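You operate a simulated robot arm through the tools that you are given. There is no shell and no other tool.

Carry out the task below with a simulated robot arm. There is one attempt and no reset: what you move stays moved.

## Task
Put 3 scoops of salt into the doser's funnel and run the lift.
Fine: scoop back in its tray, drawer and funnel lid shut, no salt spilt; press Lift once and wait for Ready. Where these are worked on the way, their far stop is far enough and under half their travel is too little: funnel lid.

Only the result counts: the job must be done as asked and must still hold three seconds after the hand-in. Knocking over, shifting, dropping, spilling or breaking anything else fails it. Lids that push on must go on centred and level and be pressed home; caps that screw on are set level and turned clockwise until they are tight.

## Robot
A 6-joint arm with a two-finger gripper on a trunk, on a base that moves. Base frame: it is fixed to the floor where the robot stands at the start and does not move with it; the origin is under the middle of the robot, x ahead of it, y to its left, z up. Lengths are in m, angles in rad, forces in N, time in s.
It reaches about 0.718 m from its shoulder. Its first joint turns from -1.204 to 3.002 rad. Places, roughly: barrel lever [1.5, -0.9, 0.2]; dose button [2.1, -1.2, 1]; dose dial [2.1, -1.2, 1]; funnel lid [1.9, -0.9, 1.1]; green display [2, -1.2, 1]; high blue lever [2, -1.2, 1.5]; lift button [2.2, -1.2, 1]; mix switch [2.3, -1.2, 1]; power switch [2.4, -1.2, 1]; pump switch [2.3, -1.2, 1]; salt drawer [1.8, -1.1, 0.8]; scoop [1.75, -1.25, 0.75]; short pipe [1.7, -0.9, 0.7]; spout lever [1.8, -1.1, 0.6]; tall pipe lever [1.9, -0.4, 1.6]. Payload 3 kg.
Tool frame: one jaw stands still; the origin (TCP) lies on its face and is the grasp point; the fingertips stand 0.03 m ahead of it; z points along the fingers, y is the line along which they close. The gripper opens to 0.096 m; its body begins 0.053 m behind the TCP.
Orientation is that of the tool frame in the base frame, as a unit quaternion [x, y, z, w]. With the fingers straight down and closing along the base's y, the tool's x points along the base's -x, its y along +y and its z along -z.

## Interface
- The arm moves only by the tool jog_arm. Its argument "motion" is a list of rows, each an object of numbers (a shift or turn left out is 0, a gripper value left out holds the last): "x", "y", "z": the shift along the tool's x, y, z in m; "rx", "ry", "rz": the turn, a rotation vector about the tool's x, y, z in rad; "fingers": the closure, from 0 (fully open) to 1 (shut). In form: [{"x": .., "y": .., "z": .., "rx": .., "ry": .., "rz": .., "fingers": ..}, ...]. A call has 1 to 20 rows; each row shifts and turns the commanded pose from where the row before left it, along the tool's axes as they then stand. A row lasts 0.2 s, in which the tool goes at most 0.05 m and 0.15 rad; a call with a longer step from one row to the next is refused whole, and so is a gripper value outside its range. A pose out of reach is approached as far as the arm can. The call stops where the force on the tool passes 40 N (or 10 N more than at its start, if that is more) or the arm is blocked; 0.2 s more then pass. The fingers move at their own pace (about 0.153 m/s each) and stop on an object; they squeeze with about 29 N. The grip force told is the motor's: it shows also when the fingers shut on nothing. Time passes only in rows, and 0.2 s behind the last, so rows that do not move let the fingers close. The reply holds the time, the measured pose of the TCP, the force on the tool along the base axes, the opening and the grip force, in the units named above and with some noise, with the torque about the TCP (base axes, N m) and any sound that the robot's microphone picked up.
- Cameras (640 x 400 px; columns grow to the right, rows downward): "scene" is now at [0.1408, 0.0098, 1.517]; the picture's right is [0.11, -0.99, 0.00], its down [-0.71, -0.08, -0.69] and it looks along [0.69, 0.08, -0.72] (base axes); focal length 253 px, centre (320, 200). "wrist" rides on the gripper at [0.073, 0.022, -0.083] in the tool frame; the picture's right is [-0.29, 0.96, 0.00], its down [-0.66, -0.20, -0.72] and it looks along [-0.69, -0.21, 0.69] (tool axes); focal length 247 px, centre (320, 200). There is no depth. A picture from a camera that has moved, and an enlarged one, comes with that camera's place and axes in the base frame and with its lens. The place of the scene camera against the robot may be out by one fixed shift of up to 0.018 m in any direction.
- get_image(camera): a new picture of that camera. The clock stands still meanwhile.
- slide_trunk(by): slides the trunk up (or, below 0, down) by that many m; the arm and the scene camera ride with it, the base frame stays. It gives what a move gives, with no picture.
- steer(legs): drives the robot by 1 to 6 legs, each [ahead, left, turn to the left] in m, m and rad, along the robot's own axes; the way and the turn of a leg run together, so that a leg with both is an arc; at most 1.5 m and 3.142 rad a leg. The arm and the cameras ride along, it lands a little off, and it stops where it bumps. It gives what a move gives.
- turn_head(pan, tilt): turns the head with the scene camera to pan (to the left, within 1.501 rad either way) and tilt (down, from -0.506 to 1.204), counted from straight ahead of the robot. It gives what a move gives.
- zoom(camera, box): a new picture of the part [left, top, right, bottom] of that camera's present view, enlarged. The clock stands still meanwhile.
- sign_off(): hands the job in; it is judged then, once.

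Places have to be worked out from the pictures, the camera data and where the tool is seen. Open the gripper and draw the arm clear of the work before you hand the job in, unless the task says otherwise.

The tools are called after "Call:" by a JSON object that holds its "op" and its "data". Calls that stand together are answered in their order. jog_arm: Moves the arm, as the interface text tells. Its arguments: {"type":"object","properties":{"motion":{"type":"array"}},"required":["motion"]} The other tools are called the same way: slide_trunk (by) moves the trunk up or down; steer (legs) drives the base; turn_head (pan, tilt) turns the head that bears the scene camera; get_image (camera) takes a picture; zoom (camera, box) takes an enlarged picture of a part of a camera's view; sign_off () hands the job in.

At the start:

```text
t: 0.0
ee_pos: [0.4951, -0.1468, 0.9996]
orientation: [0.001, 1.0, 0.001, 0.0]
wrist_force: [0.1, 0.5, 0.1]
moment: [0.01, -0.01, -0.02]
width: 0.0962
grasp_force: 0.0
trunk travel left (down, up): [-0.881, 0.059]
robot x, y, heading: [-0.0007, -0.0012, 0.001]
head pan, tilt (commanded): [0.112, 0.803]
```

scene: 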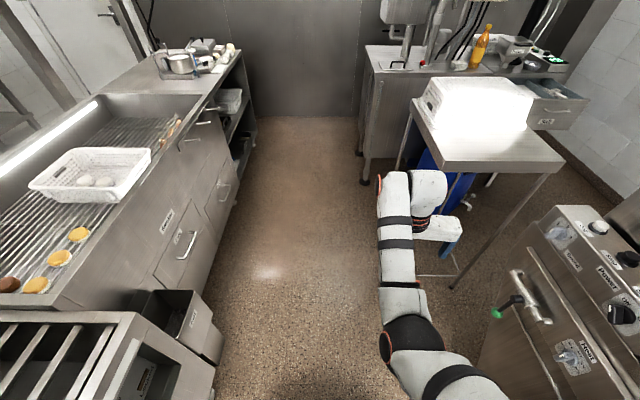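
wrist: 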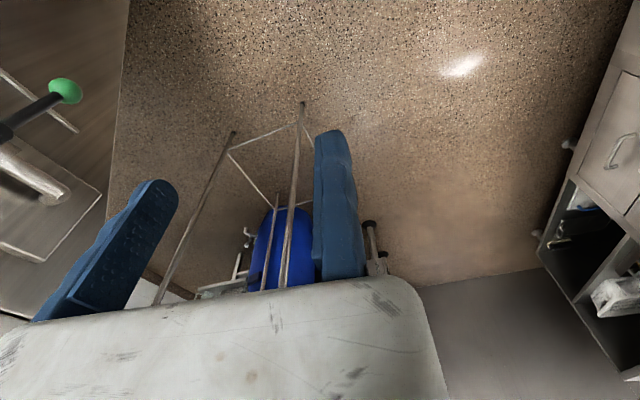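

I start by looking at the work area ahead and to the right; the doser is at the back right of the picture. I turn the head toward it and take a picture.

Call:
{"op": "turn_head", "data": {"pan": -0.5, "tilt": 0.35}}

Call:
{"op": "get_image", "data": {"camera": "scene"}}

```text
t: 1.0
ee_pos: [0.4961, -0.1479, 1.0]
orientation: [0.0, 1.0, -0.001, 0.0]
wrist_force: [0.1, 0.2, 0.0]
moment: [0.0, 0.02, 0.01]
width: 0.0959
grasp_force: 0.1
trunk travel left (down, up): [-0.881, 0.059]
robot x, y, heading: [0.0004, 0.0008, -0.003]
head pan, tilt (commanded): [-0.499, 0.351]
```

```text
taken
camera scene: at [0.1426, -0.0437, 1.5568], right [-0.48, -0.88, 0.0], down [-0.3, 0.16, -0.94], along [0.82, -0.45, -0.34], focal length 253 px, centre (320, 200)
```

scene: 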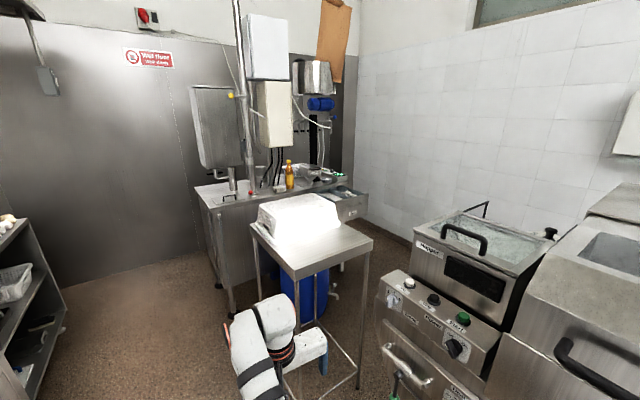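

The doser stands at the back; I enlarge that part to recognise the drawer, scoop, funnel lid, and buttons.

Call:
{"op": "zoom", "data": {"camera": "scene", "box": [180, 130, 380, 255]}}

Call:
{"op": "zoom", "data": {"camera": "scene", "box": [180, 0, 380, 125]}}

```text
3.20 times, centred on (280, 192) of scene
camera zoom: at [0.1426, -0.0437, 1.5568], right [-0.48, -0.88, 0.0], down [-0.3, 0.16, -0.94], along [0.82, -0.45, -0.34], focal length 810 px, centre (448, 224)
```

zoom: 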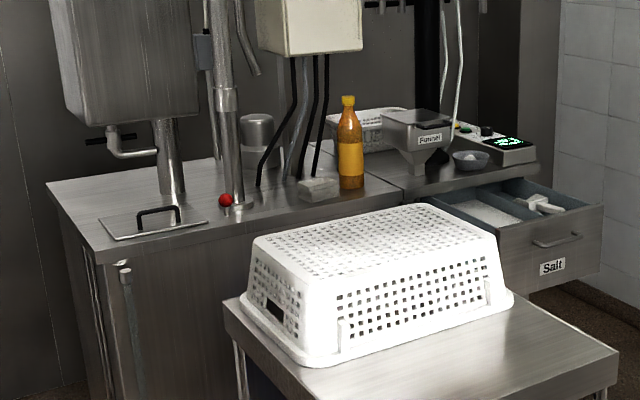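

```text
3.20 times, centred on (280, 62) of scene
camera zoom: at [0.1426, -0.0437, 1.5568], right [-0.48, -0.88, 0.0], down [-0.3, 0.16, -0.94], along [0.82, -0.45, -0.34], focal length 810 px, centre (448, 640)
```

zoom: 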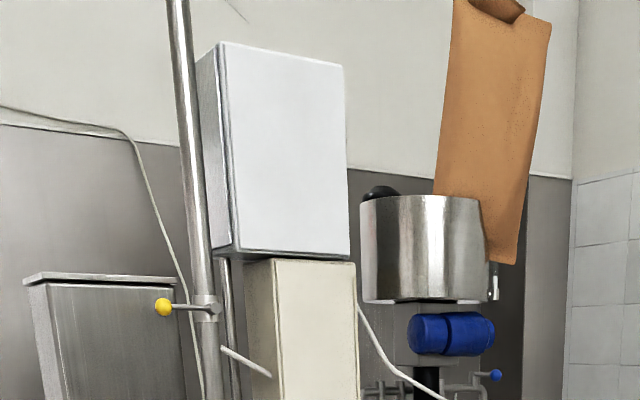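

The drawer is already open, with salt and scoop trays in it; the funnel is behind it and the panel runs back along the counter. I look down to see the robot's footprint and the floor to the right before driving.

Call:
{"op": "turn_head", "data": {"pan": -0.6, "tilt": 1.1}}

Call:
{"op": "get_image", "data": {"camera": "scene"}}

Call:
{"op": "turn_head", "data": {"pan": 0.3, "tilt": 1.1}}

Call:
{"op": "get_image", "data": {"camera": "scene"}}

Call:
{"op": "turn_head", "data": {"pan": -1.2, "tilt": 0.7}}

Call:
{"op": "get_image", "data": {"camera": "scene"}}

```text
t: 2.1
ee_pos: [0.4953, -0.1465, 0.9999]
orientation: [0.0, 1.0, 0.0, -0.001]
wrist_force: [0.6, 0.7, -1.2]
moment: [0.0, 0.0, 0.0]
width: 0.0962
grasp_force: 0.1
trunk travel left (down, up): [-0.881, 0.059]
robot x, y, heading: [0.0044, -0.0019, 0.003]
head pan, tilt (commanded): [-0.6, 1.1]
```

```text
taken
camera scene: at [0.113, -0.035, 1.4956], right [-0.56, -0.83, 0.0], down [-0.73, 0.5, -0.45], along [0.38, -0.26, -0.89], focal length 253 px, centre (320, 200)
```

scene: 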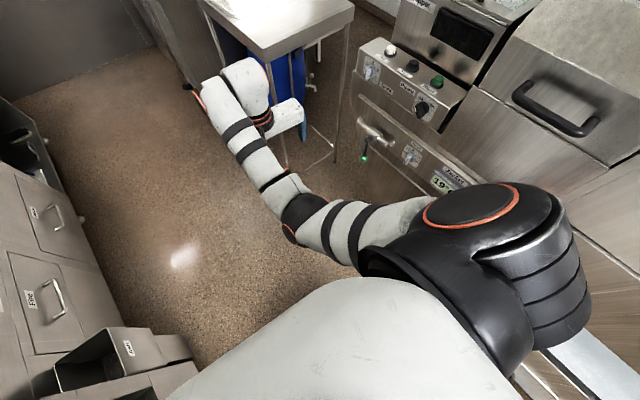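

```text
t: 3.3
ee_pos: [0.4948, -0.148, 0.9995]
orientation: [0.0, 1.0, 0.0, 0.0]
wrist_force: [0.1, 0.6, 0.6]
moment: [0.0, -0.01, 0.01]
width: 0.0963
grasp_force: 0.0
trunk travel left (down, up): [-0.881, 0.059]
robot x, y, heading: [0.0006, 0.0006, -0.001]
head pan, tilt (commanded): [0.3, 1.1]
```

```text
taken
camera scene: at [0.1212, 0.0193, 1.4955], right [0.29, -0.96, 0.0], down [-0.85, -0.26, -0.45], along [0.43, 0.13, -0.89], focal length 253 px, centre (320, 200)
```

scene: 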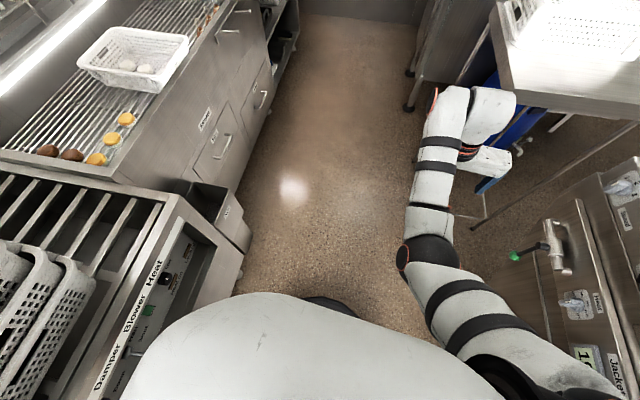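

```text
t: 4.9
ee_pos: [0.4953, -0.1476, 1.0003]
orientation: [0.0, 1.0, 0.0, 0.0]
wrist_force: [0.0, -0.3, 0.5]
moment: [0.0, 0.02, -0.03]
width: 0.096
grasp_force: 0.0
trunk travel left (down, up): [-0.881, 0.059]
robot x, y, heading: [-0.0003, -0.0027, -0.002]
head pan, tilt (commanded): [-1.201, 0.7]
```

```text
taken
camera scene: at [0.0916, -0.0785, 1.5255], right [-0.93, -0.36, 0.0], down [-0.23, 0.6, -0.76], along [0.28, -0.71, -0.64], focal length 253 px, centre (320, 200)
```

scene: 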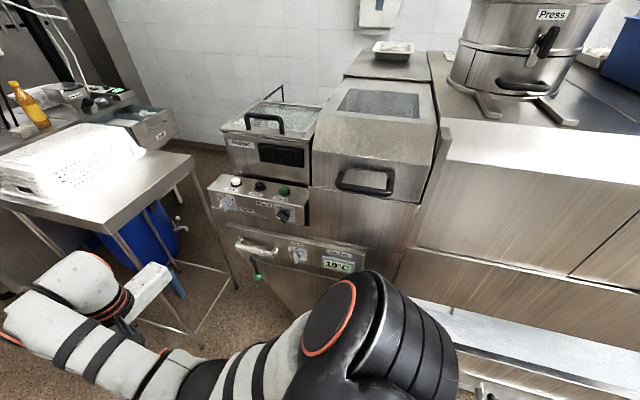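

The table in front spans roughly x 0.9–1.4, y −0.3…−0.8, the fryer is to its right, and the doser is behind the table. I drive a little forward in the clear aisle to get a second viewpoint.

Call:
{"op": "steer", "data": {"legs": [[0.4, 0.08, 0.0]]}}

Call:
{"op": "turn_head", "data": {"pan": -0.9, "tilt": 0.6}}

Call:
{"op": "get_image", "data": {"camera": "scene"}}

Call:
{"op": "get_image", "data": {"camera": "wrist"}}

Call:
{"op": "turn_head", "data": {"pan": -1.4, "tilt": 0.9}}

Call:
{"op": "get_image", "data": {"camera": "scene"}}

```text
t: 7.4
ee_pos: [0.8921, -0.0664, 1.0009]
orientation: [-0.003, 1.0, -0.001, -0.001]
wrist_force: [0.1, -0.3, 0.7]
moment: [-0.01, 0.03, 0.02]
width: 0.096
grasp_force: 0.0
trunk travel left (down, up): [-0.881, 0.059]
robot x, y, heading: [0.3953, 0.077, 0.005]
head pan, tilt (commanded): [-1.201, 0.7]
```

```text
t: 8.2
ee_pos: [0.8923, -0.0669, 0.9998]
orientation: [-0.001, 1.0, 0.0, 0.0]
wrist_force: [-0.6, 0.1, 0.4]
moment: [0.01, 0.0, 0.02]
width: 0.0961
grasp_force: 0.2
trunk travel left (down, up): [-0.881, 0.059]
robot x, y, heading: [0.3969, 0.074, -0.0]
head pan, tilt (commanded): [-0.901, 0.6]
```

```text
taken
camera scene: at [0.5125, 0.0115, 1.5341], right [-0.78, -0.62, 0.0], down [-0.35, 0.44, -0.82], along [0.51, -0.65, -0.57], focal length 253 px, centre (320, 200)
```

scene: 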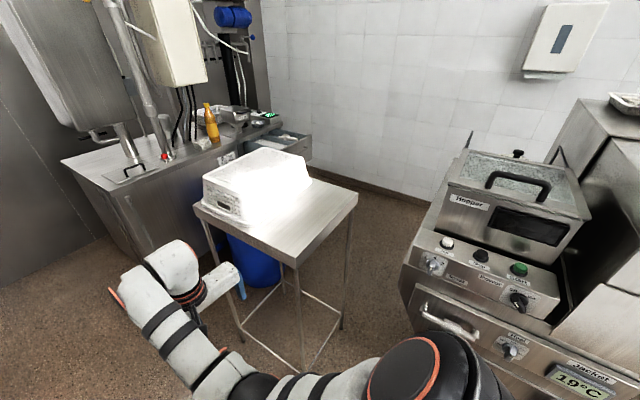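

```text
taken
camera wrist: at [0.8194, -0.0448, 1.0825], right [0.29, 0.96, 0.0], down [0.66, -0.2, 0.72], along [0.69, -0.21, -0.69], focal length 247 px, centre (320, 200)
```

wrist: 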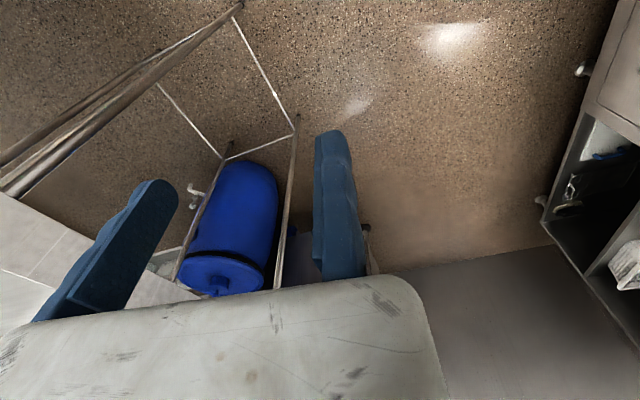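

```text
t: 9.2
ee_pos: [0.8935, -0.066, 0.9997]
orientation: [-0.001, 1.0, -0.001, 0.0]
wrist_force: [0.0, -0.5, 0.6]
moment: [-0.03, 0.05, -0.02]
width: 0.0961
grasp_force: 0.1
trunk travel left (down, up): [-0.881, 0.059]
robot x, y, heading: [0.3986, 0.0818, 0.002]
head pan, tilt (commanded): [-1.4, 0.901]
```

```text
taken
camera scene: at [0.4707, 0.0064, 1.5094], right [-0.98, -0.17, 0.0], down [-0.14, 0.77, -0.62], along [0.11, -0.61, -0.78], focal length 253 px, centre (320, 200)
```

scene: 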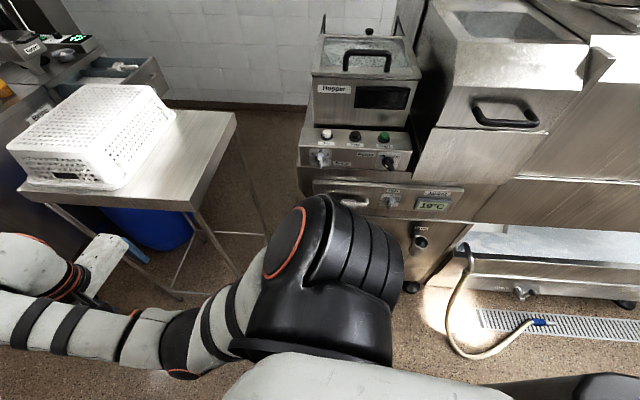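

The table top is about 0.97 m high, with corners near (0.87,−0.33) and (0.93,−0.75). I take enlarged views of the doser from here to triangulate it.

Call:
{"op": "turn_head", "data": {"pan": -0.7, "tilt": 0.45}}

Call:
{"op": "get_image", "data": {"camera": "scene"}}

Call:
{"op": "zoom", "data": {"camera": "scene", "box": [120, 100, 360, 250]}}

Call:
{"op": "zoom", "data": {"camera": "scene", "box": [260, 110, 372, 180]}}

```text
t: 10.2
ee_pos: [0.892, -0.0671, 0.9994]
orientation: [-0.001, 1.0, 0.0, 0.0]
wrist_force: [-0.5, 0.9, -0.8]
moment: [0.01, 0.01, -0.01]
width: 0.0963
grasp_force: 0.1
trunk travel left (down, up): [-0.881, 0.059]
robot x, y, heading: [0.3988, 0.0798, 0.007]
head pan, tilt (commanded): [-0.7, 0.45]
```

```text
taken
camera scene: at [0.5278, 0.0216, 1.5476], right [-0.64, -0.77, 0.0], down [-0.33, 0.28, -0.9], along [0.69, -0.58, -0.44], focal length 253 px, centre (320, 200)
```

scene: 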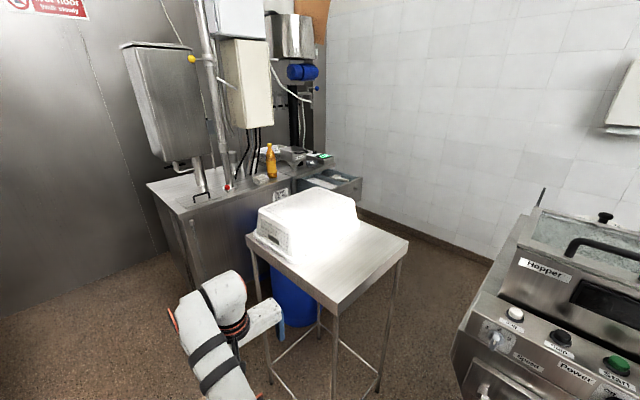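

```text
2.67 times, centred on (240, 175) of scene
camera zoom: at [0.5278, 0.0216, 1.5476], right [-0.64, -0.77, 0.0], down [-0.33, 0.28, -0.9], along [0.69, -0.58, -0.44], focal length 675 px, centre (533, 267)
```

zoom: 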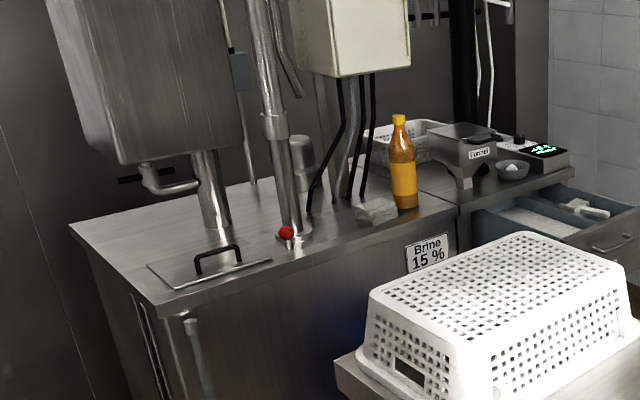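

```text
5.71 times, centred on (316, 145) of scene
camera zoom: at [0.5278, 0.0216, 1.5476], right [-0.64, -0.77, 0.0], down [-0.33, 0.28, -0.9], along [0.69, -0.58, -0.44], focal length 1446 px, centre (343, 514)
```

zoom: 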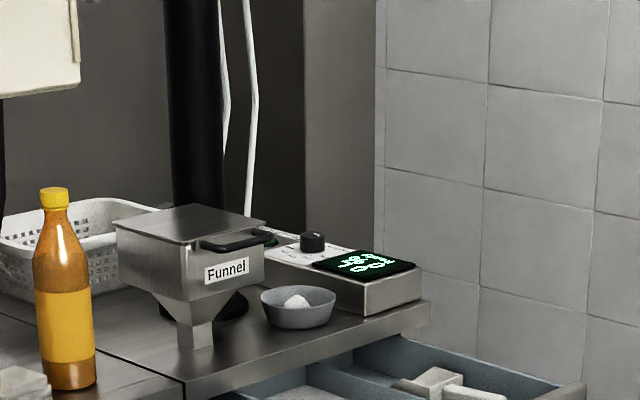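

The room seems rotated about 7° from my frame, and the passages around the table look narrow. I look down at the robot's own base on both sides to learn its footprint.

Call:
{"op": "turn_head", "data": {"pan": 1.5, "tilt": 1.2}}

Call:
{"op": "get_image", "data": {"camera": "scene"}}

Call:
{"op": "turn_head", "data": {"pan": 0.0, "tilt": 1.2}}

Call:
{"op": "get_image", "data": {"camera": "scene"}}

Call:
{"op": "turn_head", "data": {"pan": -1.5, "tilt": 1.2}}

Call:
{"op": "get_image", "data": {"camera": "scene"}}

```text
t: 12.3
ee_pos: [0.8912, -0.0662, 1.0]
orientation: [-0.002, 1.0, 0.0, 0.0]
wrist_force: [-0.5, -0.4, 0.4]
moment: [0.0, 0.0, 0.01]
width: 0.0961
grasp_force: 0.0
trunk travel left (down, up): [-0.881, 0.059]
robot x, y, heading: [0.3947, 0.0812, 0.0]
head pan, tilt (commanded): [1.499, 1.201]
```

```text
taken
camera scene: at [0.4613, 0.1365, 1.4895], right [1.0, -0.07, 0.0], down [-0.06, -0.93, -0.36], along [0.03, 0.36, -0.93], focal length 253 px, centre (320, 200)
```

scene: 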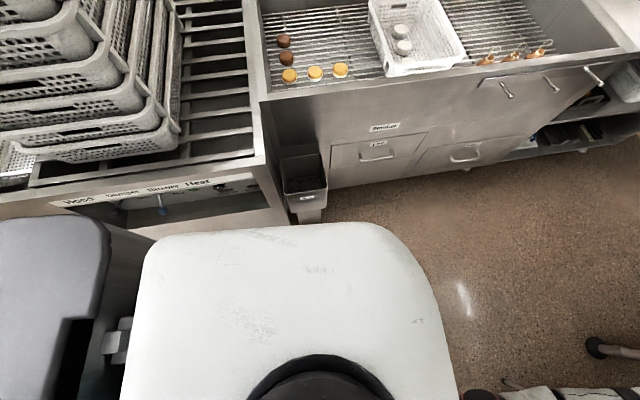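

```text
t: 13.9
ee_pos: [0.8926, -0.0669, 1.0007]
orientation: [-0.002, 1.0, 0.0, -0.001]
wrist_force: [0.3, -0.1, 0.6]
moment: [-0.03, -0.02, -0.04]
width: 0.0959
grasp_force: 0.1
trunk travel left (down, up): [-0.881, 0.059]
robot x, y, heading: [0.3992, 0.0802, 0.0]
head pan, tilt (commanded): [0.0, 1.201]
```

```text
taken
camera scene: at [0.5133, 0.0809, 1.4895], right [0.0, -1.0, 0.0], down [-0.93, 0.0, -0.36], along [0.36, 0.0, -0.93], focal length 253 px, centre (320, 200)
```

scene: 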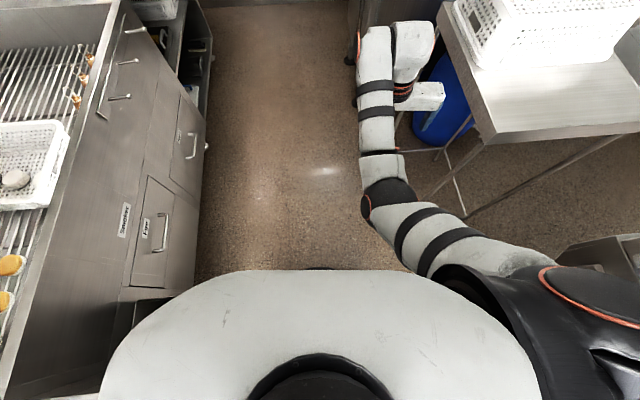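

```text
t: 15.5
ee_pos: [0.8922, -0.0667, 1.0011]
orientation: [-0.002, 1.0, 0.0, 0.0]
wrist_force: [-0.1, -0.4, -1.2]
moment: [0.04, -0.01, 0.01]
width: 0.0961
grasp_force: 0.1
trunk travel left (down, up): [-0.881, 0.059]
robot x, y, heading: [0.4003, 0.0807, 0.006]
head pan, tilt (commanded): [-1.499, 1.201]
```

```text
taken
camera scene: at [0.4616, 0.0249, 1.4895], right [-1.0, -0.07, 0.0], down [-0.07, 0.93, -0.36], along [0.03, -0.36, -0.93], focal length 253 px, centre (320, 200)
```

scene: 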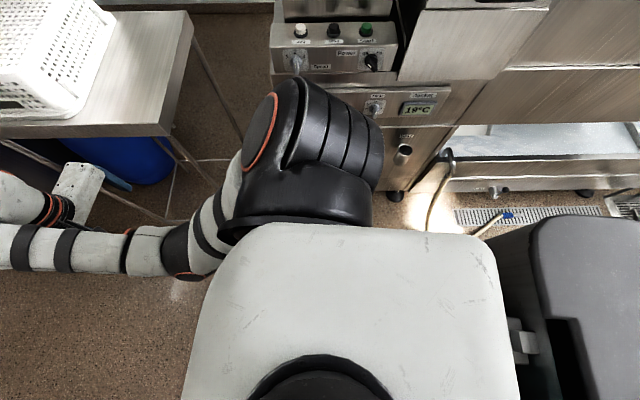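

The aisle has free room on the left (left counter edge at about y 0.73). I drive further ahead, slightly left, to view the drawer, barrel and the gaps around the table from there.

Call:
{"op": "steer", "data": {"legs": [[0.5, 0.15, 0.0]]}}

Call:
{"op": "turn_head", "data": {"pan": -0.9, "tilt": 0.5}}

Call:
{"op": "get_image", "data": {"camera": "scene"}}

Call:
{"op": "turn_head", "data": {"pan": -1.4, "tilt": 0.7}}

Call:
{"op": "get_image", "data": {"camera": "scene"}}

Call:
{"op": "get_image", "data": {"camera": "wrist"}}

```text
t: 18.5
ee_pos: [1.3838, 0.0841, 0.9993]
orientation: [0.0, 1.0, -0.001, 0.001]
wrist_force: [0.4, 0.0, 0.1]
moment: [-0.01, 0.03, 0.02]
width: 0.096
grasp_force: 0.0
trunk travel left (down, up): [-0.881, 0.059]
robot x, y, heading: [0.8892, 0.2299, 0.001]
head pan, tilt (commanded): [-1.499, 1.201]
```

```text
t: 19.6
ee_pos: [1.3842, 0.0845, 1.0001]
orientation: [-0.001, 1.0, 0.0, 0.0]
wrist_force: [-0.5, -0.1, 0.8]
moment: [0.02, -0.01, -0.03]
width: 0.0959
grasp_force: 0.1
trunk travel left (down, up): [-0.881, 0.059]
robot x, y, heading: [0.8888, 0.2337, 0.0]
head pan, tilt (commanded): [-0.901, 0.499]
```

```text
taken
camera scene: at [1.0054, 0.1612, 1.5432], right [-0.78, -0.62, 0.0], down [-0.3, 0.38, -0.88], along [0.55, -0.69, -0.48], focal length 253 px, centre (320, 200)
```

scene: 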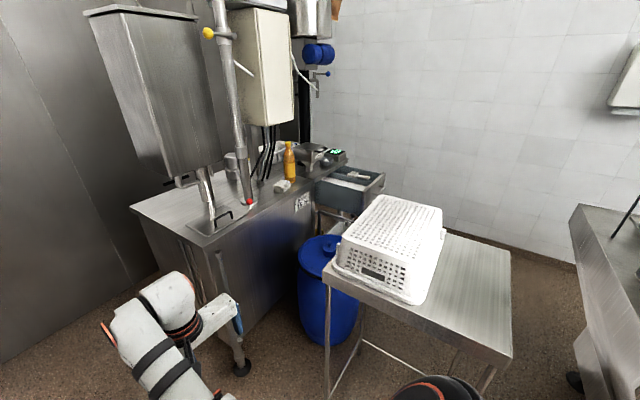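

```text
t: 20.5
ee_pos: [1.384, 0.0856, 1.0002]
orientation: [-0.001, 1.0, 0.0, 0.001]
wrist_force: [-0.1, 0.0, 0.0]
moment: [-0.02, 0.01, 0.01]
width: 0.0963
grasp_force: 0.0
trunk travel left (down, up): [-0.881, 0.059]
robot x, y, heading: [0.889, 0.2319, -0.001]
head pan, tilt (commanded): [-1.4, 0.7]
```

```text
taken
camera scene: at [0.9637, 0.1489, 1.5255], right [-0.98, -0.17, 0.0], down [-0.11, 0.63, -0.77], along [0.13, -0.75, -0.64], focal length 253 px, centre (320, 200)
```

scene: 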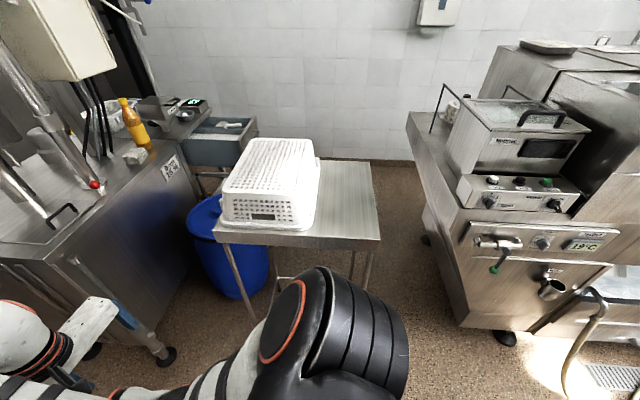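

```text
taken
camera wrist: at [1.3108, 0.1065, 1.0825], right [0.29, 0.96, 0.0], down [0.66, -0.2, 0.72], along [0.69, -0.21, -0.69], focal length 247 px, centre (320, 200)
```

wrist: 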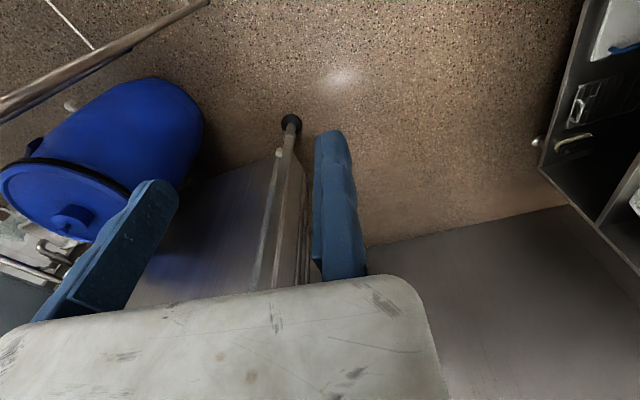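

From here there is clear floor between table and fryer, so I want to measure that passage straight on. First I lift the trunk fully and pull the arm up and in to make it compact.

Call:
{"op": "slide_trunk", "data": {"by": 0.058}}

Call:
{"op": "jog_arm", "data": {"motion": [{"z": -0.04}, {"z": -0.04}, {"z": -0.04}, {"z": -0.04}, {"x": 0.04}, {"x": 0.04}, {"x": 0.04}]}}

Call:
{"op": "get_image", "data": {"camera": "wrist"}}

```text
t: 21.5
ee_pos: [1.3855, 0.0848, 1.0572]
orientation: [0.0, 1.0, 0.0, 0.0]
wrist_force: [-1.6, -1.0, -0.7]
moment: [-0.01, 0.01, 0.01]
width: 0.0962
grasp_force: 0.0
trunk travel left (down, up): [-0.939, 0.001]
robot x, y, heading: [0.8877, 0.2328, -0.001]
head pan, tilt (commanded): [-1.4, 0.7]
```

```text
t: 23.1
ee_pos: [1.4141, 0.1143, 1.1061]
orientation: [-0.002, 1.0, 0.0, 0.001]
wrist_force: [-0.4, -0.2, 0.5]
moment: [0.0, 0.02, -0.04]
width: 0.0958
grasp_force: 0.1
out of reach, approached as far as the arm can: row 1, 2, 3, 4, 5, 6, 7
trunk travel left (down, up): [-0.939, 0.001]
robot x, y, heading: [0.8876, 0.2301, 0.0]
head pan, tilt (commanded): [-1.4, 0.7]
```

```text
taken
camera wrist: at [1.3409, 0.1361, 1.1892], right [0.29, 0.96, 0.0], down [0.66, -0.2, 0.72], along [0.69, -0.21, -0.69], focal length 247 px, centre (320, 200)
```

wrist: 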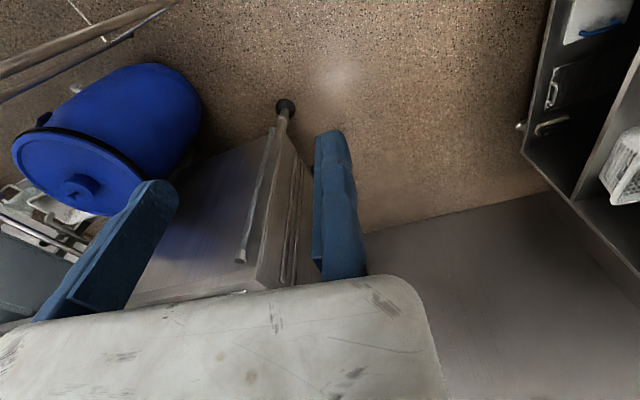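

The arm with fingers down is limited in height; I leave it there. I back the robot to be level with the table–fryer gap and look straight along it.

Call:
{"op": "steer", "data": {"legs": [[-0.22, 0.08, 0.0]]}}

Call:
{"op": "turn_head", "data": {"pan": -1.5, "tilt": 0.6}}

Call:
{"op": "get_image", "data": {"camera": "scene"}}

```text
t: 24.8
ee_pos: [1.1941, 0.1915, 1.1052]
orientation: [0.0, 1.0, 0.0, 0.0]
wrist_force: [0.8, -0.8, 0.2]
moment: [0.0, -0.01, -0.03]
width: 0.0961
grasp_force: 0.0
trunk travel left (down, up): [-0.939, 0.001]
robot x, y, heading: [0.6697, 0.3155, 0.002]
head pan, tilt (commanded): [-1.4, 0.7]
```

```text
t: 25.5
ee_pos: [1.1938, 0.1937, 1.1068]
orientation: [-0.001, 1.0, 0.0, 0.001]
wrist_force: [0.5, 0.3, -0.1]
moment: [-0.03, -0.03, -0.03]
width: 0.0961
grasp_force: 0.0
trunk travel left (down, up): [-0.939, 0.001]
robot x, y, heading: [0.6712, 0.313, -0.001]
head pan, tilt (commanded): [-1.499, 0.6]
```

```text
taken
camera scene: at [0.7341, 0.2247, 1.5921], right [-1.0, -0.07, 0.0], down [-0.04, 0.56, -0.82], along [0.06, -0.82, -0.57], focal length 253 px, centre (320, 200)
```

scene: 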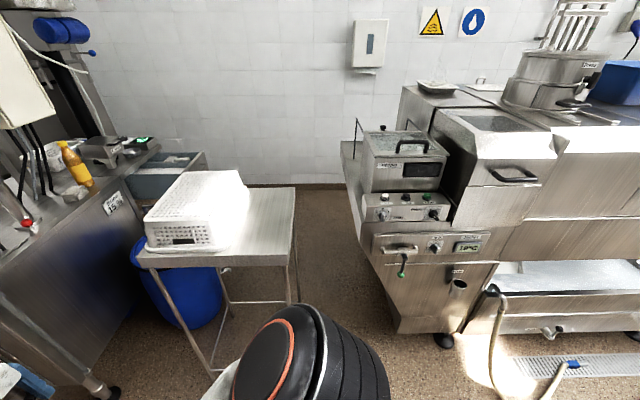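

The passage at table height is only about 0.28 m wide, though it's wider near the floor. I want to see the robot's own body with the wrist camera to learn what fits, so I bring the arm back to its earlier pose and turn the tool about its axis to look backward.

Call:
{"op": "jog_arm", "data": {"motion": [{"z": 0.04}, {"z": 0.04}, {"z": 0.04}, {"z": 0.04}, {"x": -0.04}, {"x": -0.04}, {"x": -0.04}, {"rz": 0.15}, {"rz": 0.15}, {"rz": 0.15}, {"rz": 0.15}]}}

Call:
{"op": "get_image", "data": {"camera": "wrist"}}

```text
t: 27.9
ee_pos: [1.2163, 0.1898, 0.9505]
orientation: [0.297, 0.955, 0.0, 0.001]
wrist_force: [-0.5, -0.3, 0.7]
moment: [0.04, 0.02, 0.02]
width: 0.096
grasp_force: 0.1
out of reach, approached as far as the arm can: row 5, 6, 7
trunk travel left (down, up): [-0.939, 0.001]
robot x, y, heading: [0.6659, 0.3118, -0.001]
head pan, tilt (commanded): [-1.499, 0.6]
```

```text
taken
camera wrist: at [1.1683, 0.2494, 1.0327], right [0.78, 0.62, 0.0], down [0.43, -0.54, 0.72], along [0.45, -0.57, -0.69], focal length 247 px, centre (320, 200)
```

wrist: 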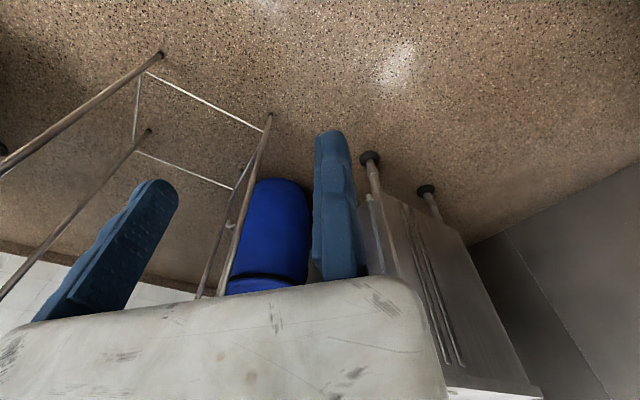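

Turning works (camera now looks forward-right). I continue turning the tool until the camera looks back at the robot.

Call:
{"op": "jog_arm", "data": {"motion": [{"rz": 0.15}, {"rz": 0.15}, {"rz": 0.15}, {"rz": 0.15}, {"rz": 0.15}, {"rz": 0.15}, {"rz": 0.15}, {"rz": 0.15}, {"rz": 0.15}, {"rz": 0.15}, {"rz": 0.15}, {"rz": 0.15}, {"rz": 0.15}, {"rz": 0.15}, {"rz": 0.15}, {"rz": 0.15}]}}

Call:
{"op": "get_image", "data": {"camera": "wrist"}}

```text
t: 31.3
ee_pos: [1.201, 0.1663, 0.9585]
orientation: [0.992, 0.126, 0.001, -0.003]
wrist_force: [-0.1, 0.8, 0.3]
moment: [0.02, 0.0, 0.02]
width: 0.096
grasp_force: 0.1
out of reach, approached as far as the arm can: row 15, 16
trunk travel left (down, up): [-0.939, 0.001]
robot x, y, heading: [0.6662, 0.3104, 0.0]
head pan, tilt (commanded): [-1.499, 0.6]
```

```text
taken
camera wrist: at [1.2773, 0.1612, 1.0397], right [-0.05, -1.0, -0.01], down [-0.69, 0.03, 0.72], along [-0.72, 0.04, -0.69], focal length 247 px, centre (320, 200)
```

wrist: 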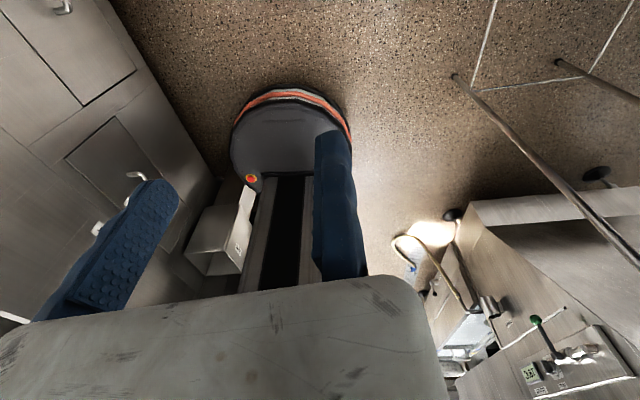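

The picture shows the robot itself: a round base of about 0.25 m radius and a lift column about 0.25 m wide behind the torso. I enlarge the passage between table and fryer for a precise measure.

Call:
{"op": "zoom", "data": {"camera": "scene", "box": [230, 120, 470, 270]}}

Call:
{"op": "zoom", "data": {"camera": "scene", "box": [230, 230, 470, 380]}}

Call:
{"op": "zoom", "data": {"camera": "wrist", "box": [180, 60, 420, 210]}}

```text
2.67 times, centred on (350, 195) of scene
camera zoom: at [0.7333, 0.2231, 1.5921], right [-1.0, -0.07, 0.0], down [-0.04, 0.56, -0.82], along [0.06, -0.82, -0.57], focal length 675 px, centre (240, 213)
```

zoom: 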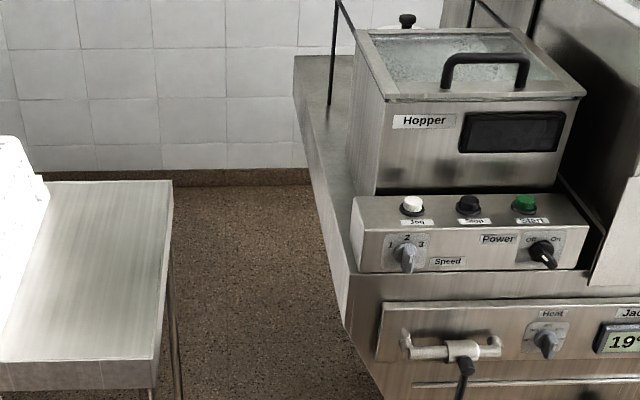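

```text
2.67 times, centred on (350, 305) of scene
camera zoom: at [0.7333, 0.2231, 1.5921], right [-1.0, -0.07, 0.0], down [-0.04, 0.56, -0.82], along [0.06, -0.82, -0.57], focal length 675 px, centre (240, -80)
```

zoom: 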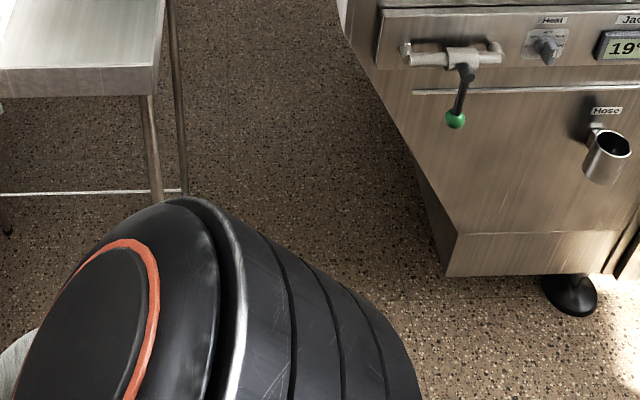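

```text
2.67 times, centred on (300, 135) of wrist
camera zoom: at [1.2773, 0.1612, 1.0397], right [-0.05, -1.0, -0.01], down [-0.69, 0.03, 0.72], along [-0.72, 0.04, -0.69], focal length 659 px, centre (373, 373)
```

zoom: 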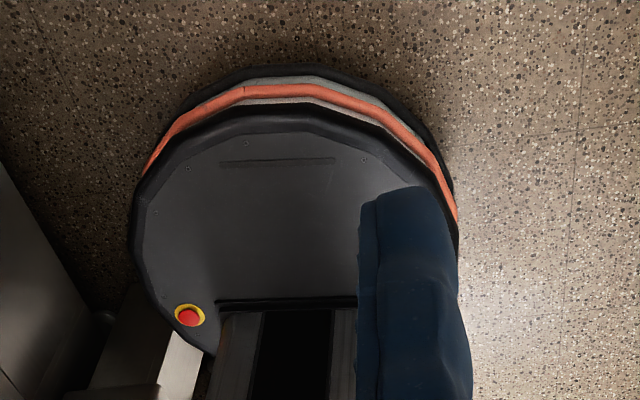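

I tilt and pull in the tool a little so the wrist camera sees the torso and column from the front, to learn the torso's lower edge and the column's size.

Call:
{"op": "jog_arm", "data": {"motion": [{"x": -0.04}, {"x": -0.04}, {"x": -0.04}, {"x": -0.04, "z": 0.02}, {"z": 0.04}, {"z": 0.04}, {"z": 0.04}, {"ry": -0.15}, {"ry": -0.15}, {"ry": -0.15}, {"ry": -0.15}]}}

Call:
{"op": "get_image", "data": {"camera": "wrist"}}

Call:
{"op": "get_image", "data": {"camera": "scene"}}

```text
t: 33.7
ee_pos: [1.0129, 0.1173, 0.8472]
orientation: [0.948, 0.122, -0.291, 0.035]
wrist_force: [-1.3, 0.9, 0.6]
moment: [0.04, 0.0, 0.01]
width: 0.096
grasp_force: 0.1
out of reach, approached as far as the arm can: row 10, 11
trunk travel left (down, up): [-0.939, 0.001]
robot x, y, heading: [0.6654, 0.3139, -0.001]
head pan, tilt (commanded): [-1.499, 0.6]
```

```text
taken
camera wrist: at [1.123, 0.1223, 0.8747], right [0.01, -0.99, 0.16], down [-0.19, 0.16, 0.97], along [-0.98, -0.04, -0.18], focal length 247 px, centre (320, 200)
```

wrist: 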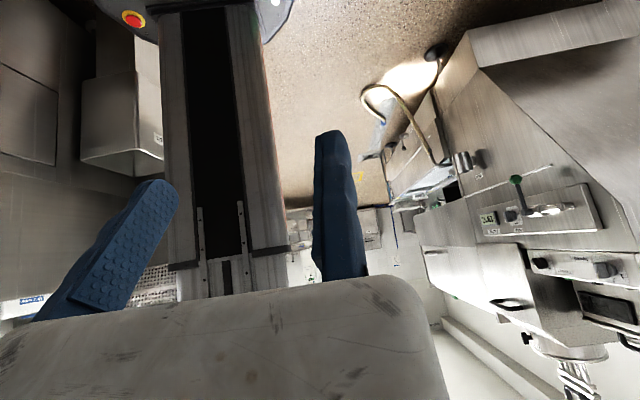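

```text
taken
camera scene: at [0.733, 0.2248, 1.5922], right [-1.0, -0.07, 0.0], down [-0.04, 0.56, -0.83], along [0.06, -0.82, -0.56], focal length 253 px, centre (320, 200)
```

scene: 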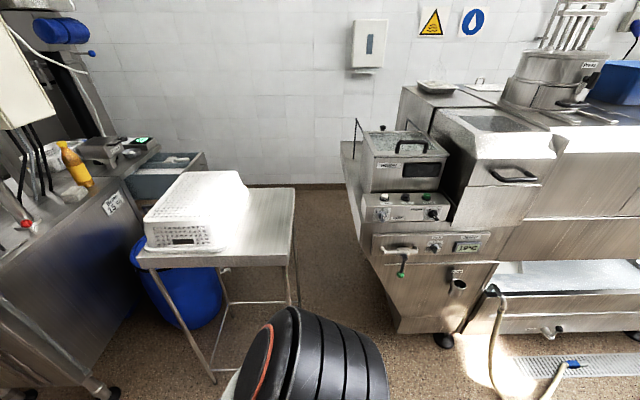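

The column is telescoping: its outer stage ends at about z 0.88 and a narrower stage continues. I enlarge the fryer part in the wrist view to check its left side against my earlier estimate.

Call:
{"op": "zoom", "data": {"camera": "wrist", "box": [400, 0, 640, 150]}}

Call:
{"op": "zoom", "data": {"camera": "wrist", "box": [400, 150, 640, 300]}}

Call:
{"op": "zoom", "data": {"camera": "wrist", "box": [100, 150, 340, 300]}}

```text
2.67 times, centred on (520, 75) of wrist
camera zoom: at [1.123, 0.1223, 0.8747], right [0.01, -0.99, 0.16], down [-0.19, 0.16, 0.97], along [-0.98, -0.04, -0.18], focal length 659 px, centre (-213, 533)
```

zoom: 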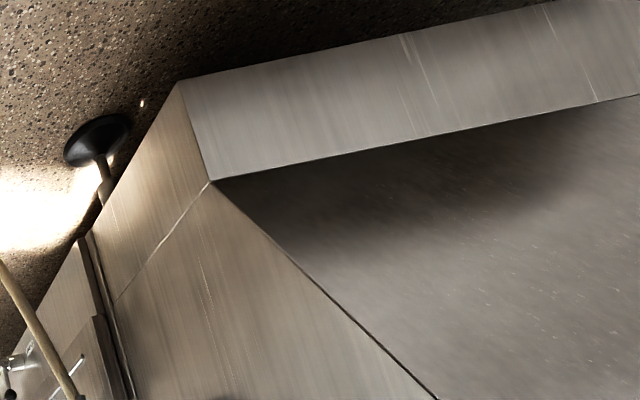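

```text
2.67 times, centred on (520, 225) of wrist
camera zoom: at [1.123, 0.1223, 0.8747], right [0.01, -0.99, 0.16], down [-0.19, 0.16, 0.97], along [-0.98, -0.04, -0.18], focal length 659 px, centre (-213, 133)
```

zoom: 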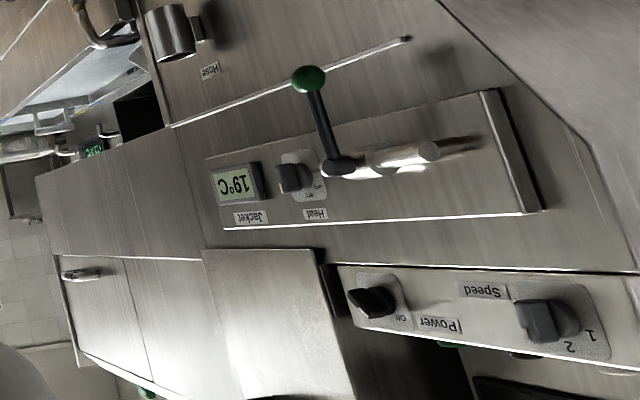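

```text
2.67 times, centred on (220, 225) of wrist
camera zoom: at [1.123, 0.1223, 0.8747], right [0.01, -0.99, 0.16], down [-0.19, 0.16, 0.97], along [-0.98, -0.04, -0.18], focal length 659 px, centre (587, 133)
```

zoom: 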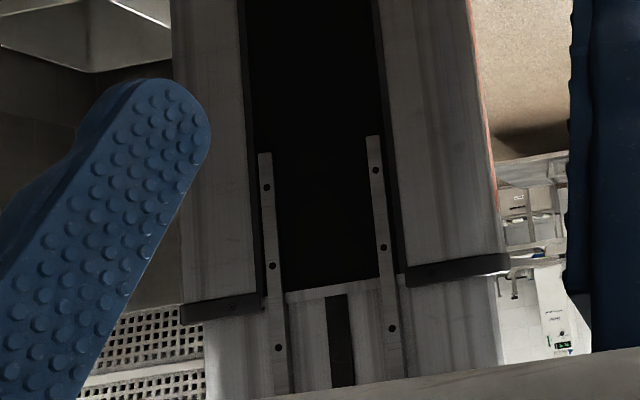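

Room-frame numbers now: base radius 0.248, floor gap ≈ 0.56 (plinth to table legs). I raise the wrist by 0.25 m to see the torso's and shoulder's lower edges.

Call:
{"op": "jog_arm", "data": {"motion": [{"x": -0.026, "z": -0.038}, {"x": -0.026, "z": -0.038}, {"x": -0.026, "z": -0.038}, {"x": -0.026, "z": -0.038}, {"x": -0.026, "z": -0.038}]}}

Call:
{"op": "get_image", "data": {"camera": "wrist"}}

```text
t: 34.9
ee_pos: [1.0965, 0.111, 0.9759]
orientation: [0.948, 0.122, -0.292, 0.035]
wrist_force: [0.5, -1.1, 0.1]
moment: [0.01, 0.02, -0.03]
width: 0.0959
grasp_force: 0.0
out of reach, approached as far as the arm can: row 2, 3, 4, 5
trunk travel left (down, up): [-0.939, 0.001]
robot x, y, heading: [0.6679, 0.3122, 0.002]
head pan, tilt (commanded): [-1.499, 0.6]
```

```text
taken
camera wrist: at [1.2064, 0.1158, 1.0033], right [0.01, -0.99, 0.16], down [-0.18, 0.16, 0.97], along [-0.98, -0.04, -0.18], focal length 247 px, centre (320, 200)
```

wrist: 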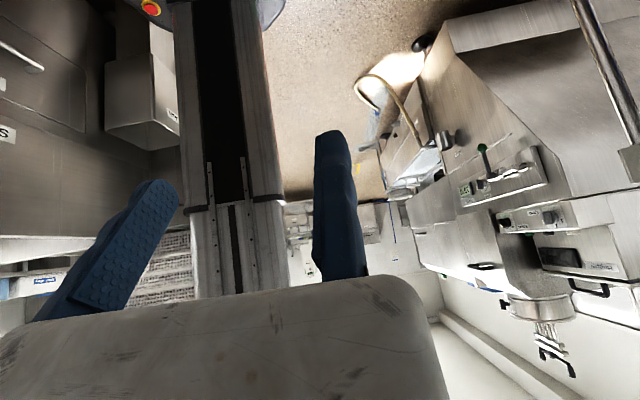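

The torso stays out of sight above z≈1.05, good. I look at the shoulder and arm with the scene camera to understand its build before planning the crossing.

Call:
{"op": "turn_head", "data": {"pan": -0.9, "tilt": 1.1}}

Call:
{"op": "get_image", "data": {"camera": "scene"}}

Call:
{"op": "turn_head", "data": {"pan": -1.5, "tilt": 1.2}}

Call:
{"op": "get_image", "data": {"camera": "scene"}}

```text
t: 35.9
ee_pos: [1.0953, 0.1121, 0.9768]
orientation: [0.948, 0.122, -0.291, 0.036]
wrist_force: [-0.4, 0.0, -0.3]
moment: [0.01, 0.0, 0.02]
width: 0.096
grasp_force: 0.0
trunk travel left (down, up): [-0.939, 0.001]
robot x, y, heading: [0.6648, 0.3175, 0.0]
head pan, tilt (commanded): [-0.901, 1.1]
```

```text
taken
camera scene: at [0.7673, 0.263, 1.5536], right [-0.78, -0.62, 0.0], down [-0.55, 0.7, -0.45], along [0.28, -0.36, -0.89], focal length 253 px, centre (320, 200)
```

scene: 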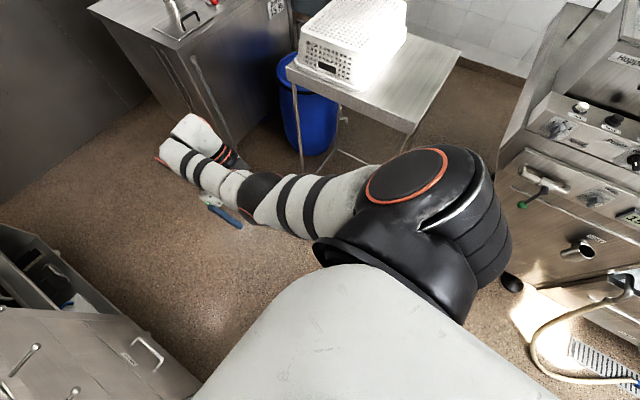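

```text
t: 36.9
ee_pos: [1.0958, 0.1094, 0.9759]
orientation: [0.948, 0.122, -0.292, 0.035]
wrist_force: [-0.1, 0.3, -0.9]
moment: [-0.02, -0.01, 0.03]
width: 0.0963
grasp_force: 0.0
trunk travel left (down, up): [-0.939, 0.001]
robot x, y, heading: [0.6682, 0.3112, 0.003]
head pan, tilt (commanded): [-1.499, 1.201]
```

```text
taken
camera scene: at [0.7323, 0.2569, 1.5475], right [-1.0, -0.07, 0.0], down [-0.07, 0.93, -0.36], along [0.03, -0.36, -0.93], focal length 253 px, centre (320, 200)
```

scene: 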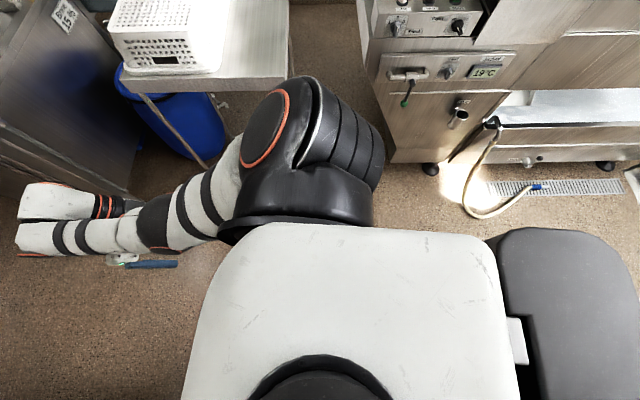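

The column turns out only about 0.11 m deep (x −0.08…−0.19 of the robot). I slide the wrist to the robot's left to see the torso's underside at the right part of the picture, free of the gripper.

Call:
{"op": "jog_arm", "data": {"motion": [{"x": 0.0095, "y": -0.0435, "z": -0.006}, {"x": 0.0095, "y": -0.0435, "z": -0.006}, {"x": 0.0095, "y": -0.0435, "z": -0.006}, {"x": 0.0095, "y": -0.0435, "z": -0.006}, {"x": 0.0095, "y": -0.0435, "z": -0.006}, {"x": 0.0095, "y": -0.0435, "z": -0.006}, {"x": 0.0095, "y": -0.0435, "z": -0.006}]}}

Call:
{"op": "get_image", "data": {"camera": "wrist"}}

```text
t: 38.5
ee_pos: [1.0953, 0.1439, 0.977]
orientation: [0.948, 0.124, -0.29, 0.036]
wrist_force: [0.2, -0.2, -0.2]
moment: [-0.02, 0.0, 0.02]
width: 0.096
grasp_force: 0.0
out of reach, approached as far as the arm can: row 1, 2, 3, 4, 5, 6, 7
trunk travel left (down, up): [-0.939, 0.001]
robot x, y, heading: [0.6678, 0.3136, -0.004]
head pan, tilt (commanded): [-1.499, 1.201]
```

```text
taken
camera wrist: at [1.2056, 0.1491, 1.0035], right [0.01, -0.99, 0.16], down [-0.19, 0.16, 0.97], along [-0.98, -0.04, -0.18], focal length 247 px, centre (320, 200)
```

wrist: 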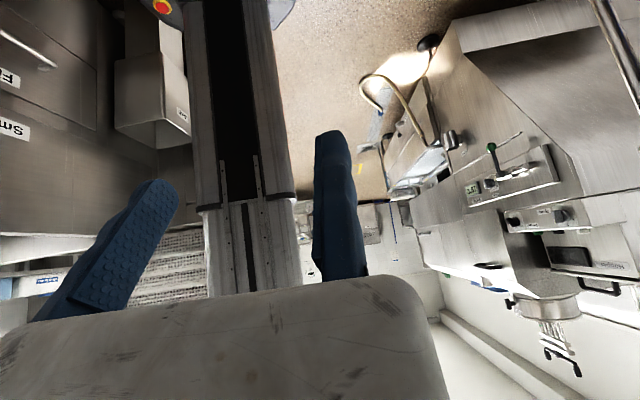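

The arm is at its limit in this pose. I drive back for more room and re-orient the tool so that the fingers point left, which should let the wrist camera look back at the torso from its front right.

Call:
{"op": "steer", "data": {"legs": [[-0.25, 0.05, 0.0]]}}

Call:
{"op": "jog_arm", "data": {"motion": [{"ry": 0.15}, {"ry": 0.15}, {"ry": 0.15}, {"ry": 0.15}, {"rx": 0.15, "y": 0.02}, {"rx": 0.15, "y": 0.02}, {"rx": 0.15, "y": 0.02}, {"rx": 0.15, "y": 0.02}, {"rx": 0.15, "y": 0.02}, {"rx": 0.15}, {"rx": 0.15}, {"rx": 0.15}]}}

Call:
{"op": "get_image", "data": {"camera": "wrist"}}

```text
t: 40.0
ee_pos: [0.9542, 0.1208, 0.9762]
orientation: [0.952, 0.09, -0.292, 0.025]
wrist_force: [0.3, 0.1, 0.2]
moment: [-0.01, 0.02, -0.03]
width: 0.0961
grasp_force: 0.1
trunk travel left (down, up): [-0.939, 0.001]
robot x, y, heading: [0.5379, 0.3203, -0.07]
head pan, tilt (commanded): [-1.499, 1.201]
stopped in leg 1: the robot was blocked; the commanded pose is now the measured one
```

```text
t: 42.6
ee_pos: [0.9156, 0.069, 0.9781]
orientation: [0.82, 0.077, -0.05, -0.565]
wrist_force: [-0.4, 0.7, 0.1]
moment: [0.02, 0.01, 0.02]
width: 0.096
grasp_force: 0.0
out of reach, approached as far as the arm can: row 1, 9, 10, 11, 12
trunk travel left (down, up): [-0.939, 0.001]
robot x, y, heading: [0.5389, 0.3167, -0.073]
head pan, tilt (commanded): [-1.499, 1.201]
```

```text
taken
camera wrist: at [1.0036, -0.0033, 0.9865], right [-0.22, -0.39, -0.89], down [-0.54, -0.71, 0.44], along [-0.81, 0.58, -0.05], focal length 247 px, centre (320, 200)
```

wrist: 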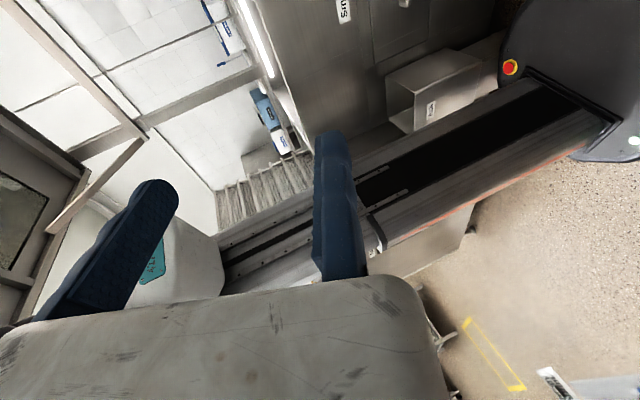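

The robot was blocked while backing: probably it touched the bin at the left counter. I look there to see whether anything moved, and also re-think the route: the counter seems to end at x≈2.3 while the back wall is at x≈3, so there may be a corridor behind the counter.

Call:
{"op": "turn_head", "data": {"pan": 1.5, "tilt": 1.2}}

Call:
{"op": "get_image", "data": {"camera": "scene"}}

Call:
{"op": "turn_head", "data": {"pan": 1.5, "tilt": 0.8}}

Call:
{"op": "get_image", "data": {"camera": "scene"}}

Call:
{"op": "turn_head", "data": {"pan": 0.0, "tilt": 0.4}}

Call:
{"op": "get_image", "data": {"camera": "scene"}}

```text
t: 45.2
ee_pos: [0.9167, 0.0673, 0.9774]
orientation: [0.821, 0.077, -0.05, -0.564]
wrist_force: [0.3, 0.3, -0.1]
moment: [0.0, 0.0, -0.02]
width: 0.0965
grasp_force: 0.1
trunk travel left (down, up): [-0.939, 0.001]
robot x, y, heading: [0.5382, 0.3211, -0.07]
head pan, tilt (commanded): [1.499, 1.201]
```

```text
taken
camera scene: at [0.608, 0.3718, 1.5475], right [0.99, -0.14, 0.0], down [-0.13, -0.92, -0.36], along [0.05, 0.36, -0.93], focal length 253 px, centre (320, 200)
```

scene: 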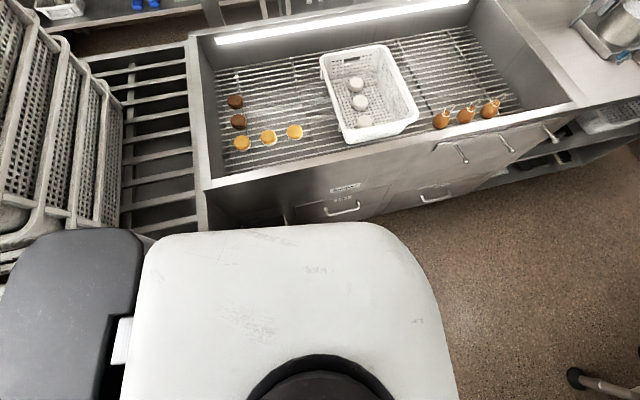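

```text
t: 46.0
ee_pos: [0.9164, 0.0682, 0.9769]
orientation: [0.821, 0.077, -0.05, -0.564]
wrist_force: [-0.1, 1.3, -0.4]
moment: [0.03, 0.0, 0.0]
width: 0.0962
grasp_force: 0.0
trunk travel left (down, up): [-0.939, 0.001]
robot x, y, heading: [0.5384, 0.3187, -0.071]
head pan, tilt (commanded): [1.499, 0.799]
```

```text
taken
camera scene: at [0.6115, 0.3962, 1.5752], right [0.99, -0.14, 0.0], down [-0.1, -0.71, -0.7], along [0.1, 0.69, -0.72], focal length 253 px, centre (320, 200)
```

scene: 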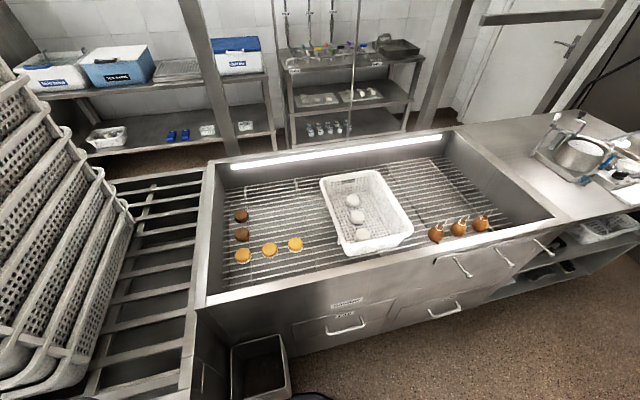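

```text
t: 47.6
ee_pos: [0.9167, 0.0685, 0.977]
orientation: [0.821, 0.077, -0.052, -0.564]
wrist_force: [-0.1, 0.8, -0.1]
moment: [0.02, -0.01, -0.04]
width: 0.0961
grasp_force: 0.0
trunk travel left (down, up): [-0.939, 0.001]
robot x, y, heading: [0.5375, 0.3173, -0.071]
head pan, tilt (commanded): [0.0, 0.4]
```

```text
taken
camera scene: at [0.6924, 0.3099, 1.6103], right [-0.07, -1.0, 0.0], down [-0.39, 0.03, -0.92], along [0.92, -0.07, -0.39], focal length 253 px, centre (320, 200)
```

scene: 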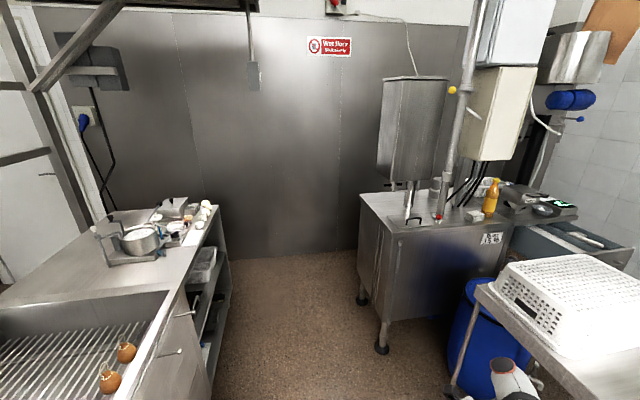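

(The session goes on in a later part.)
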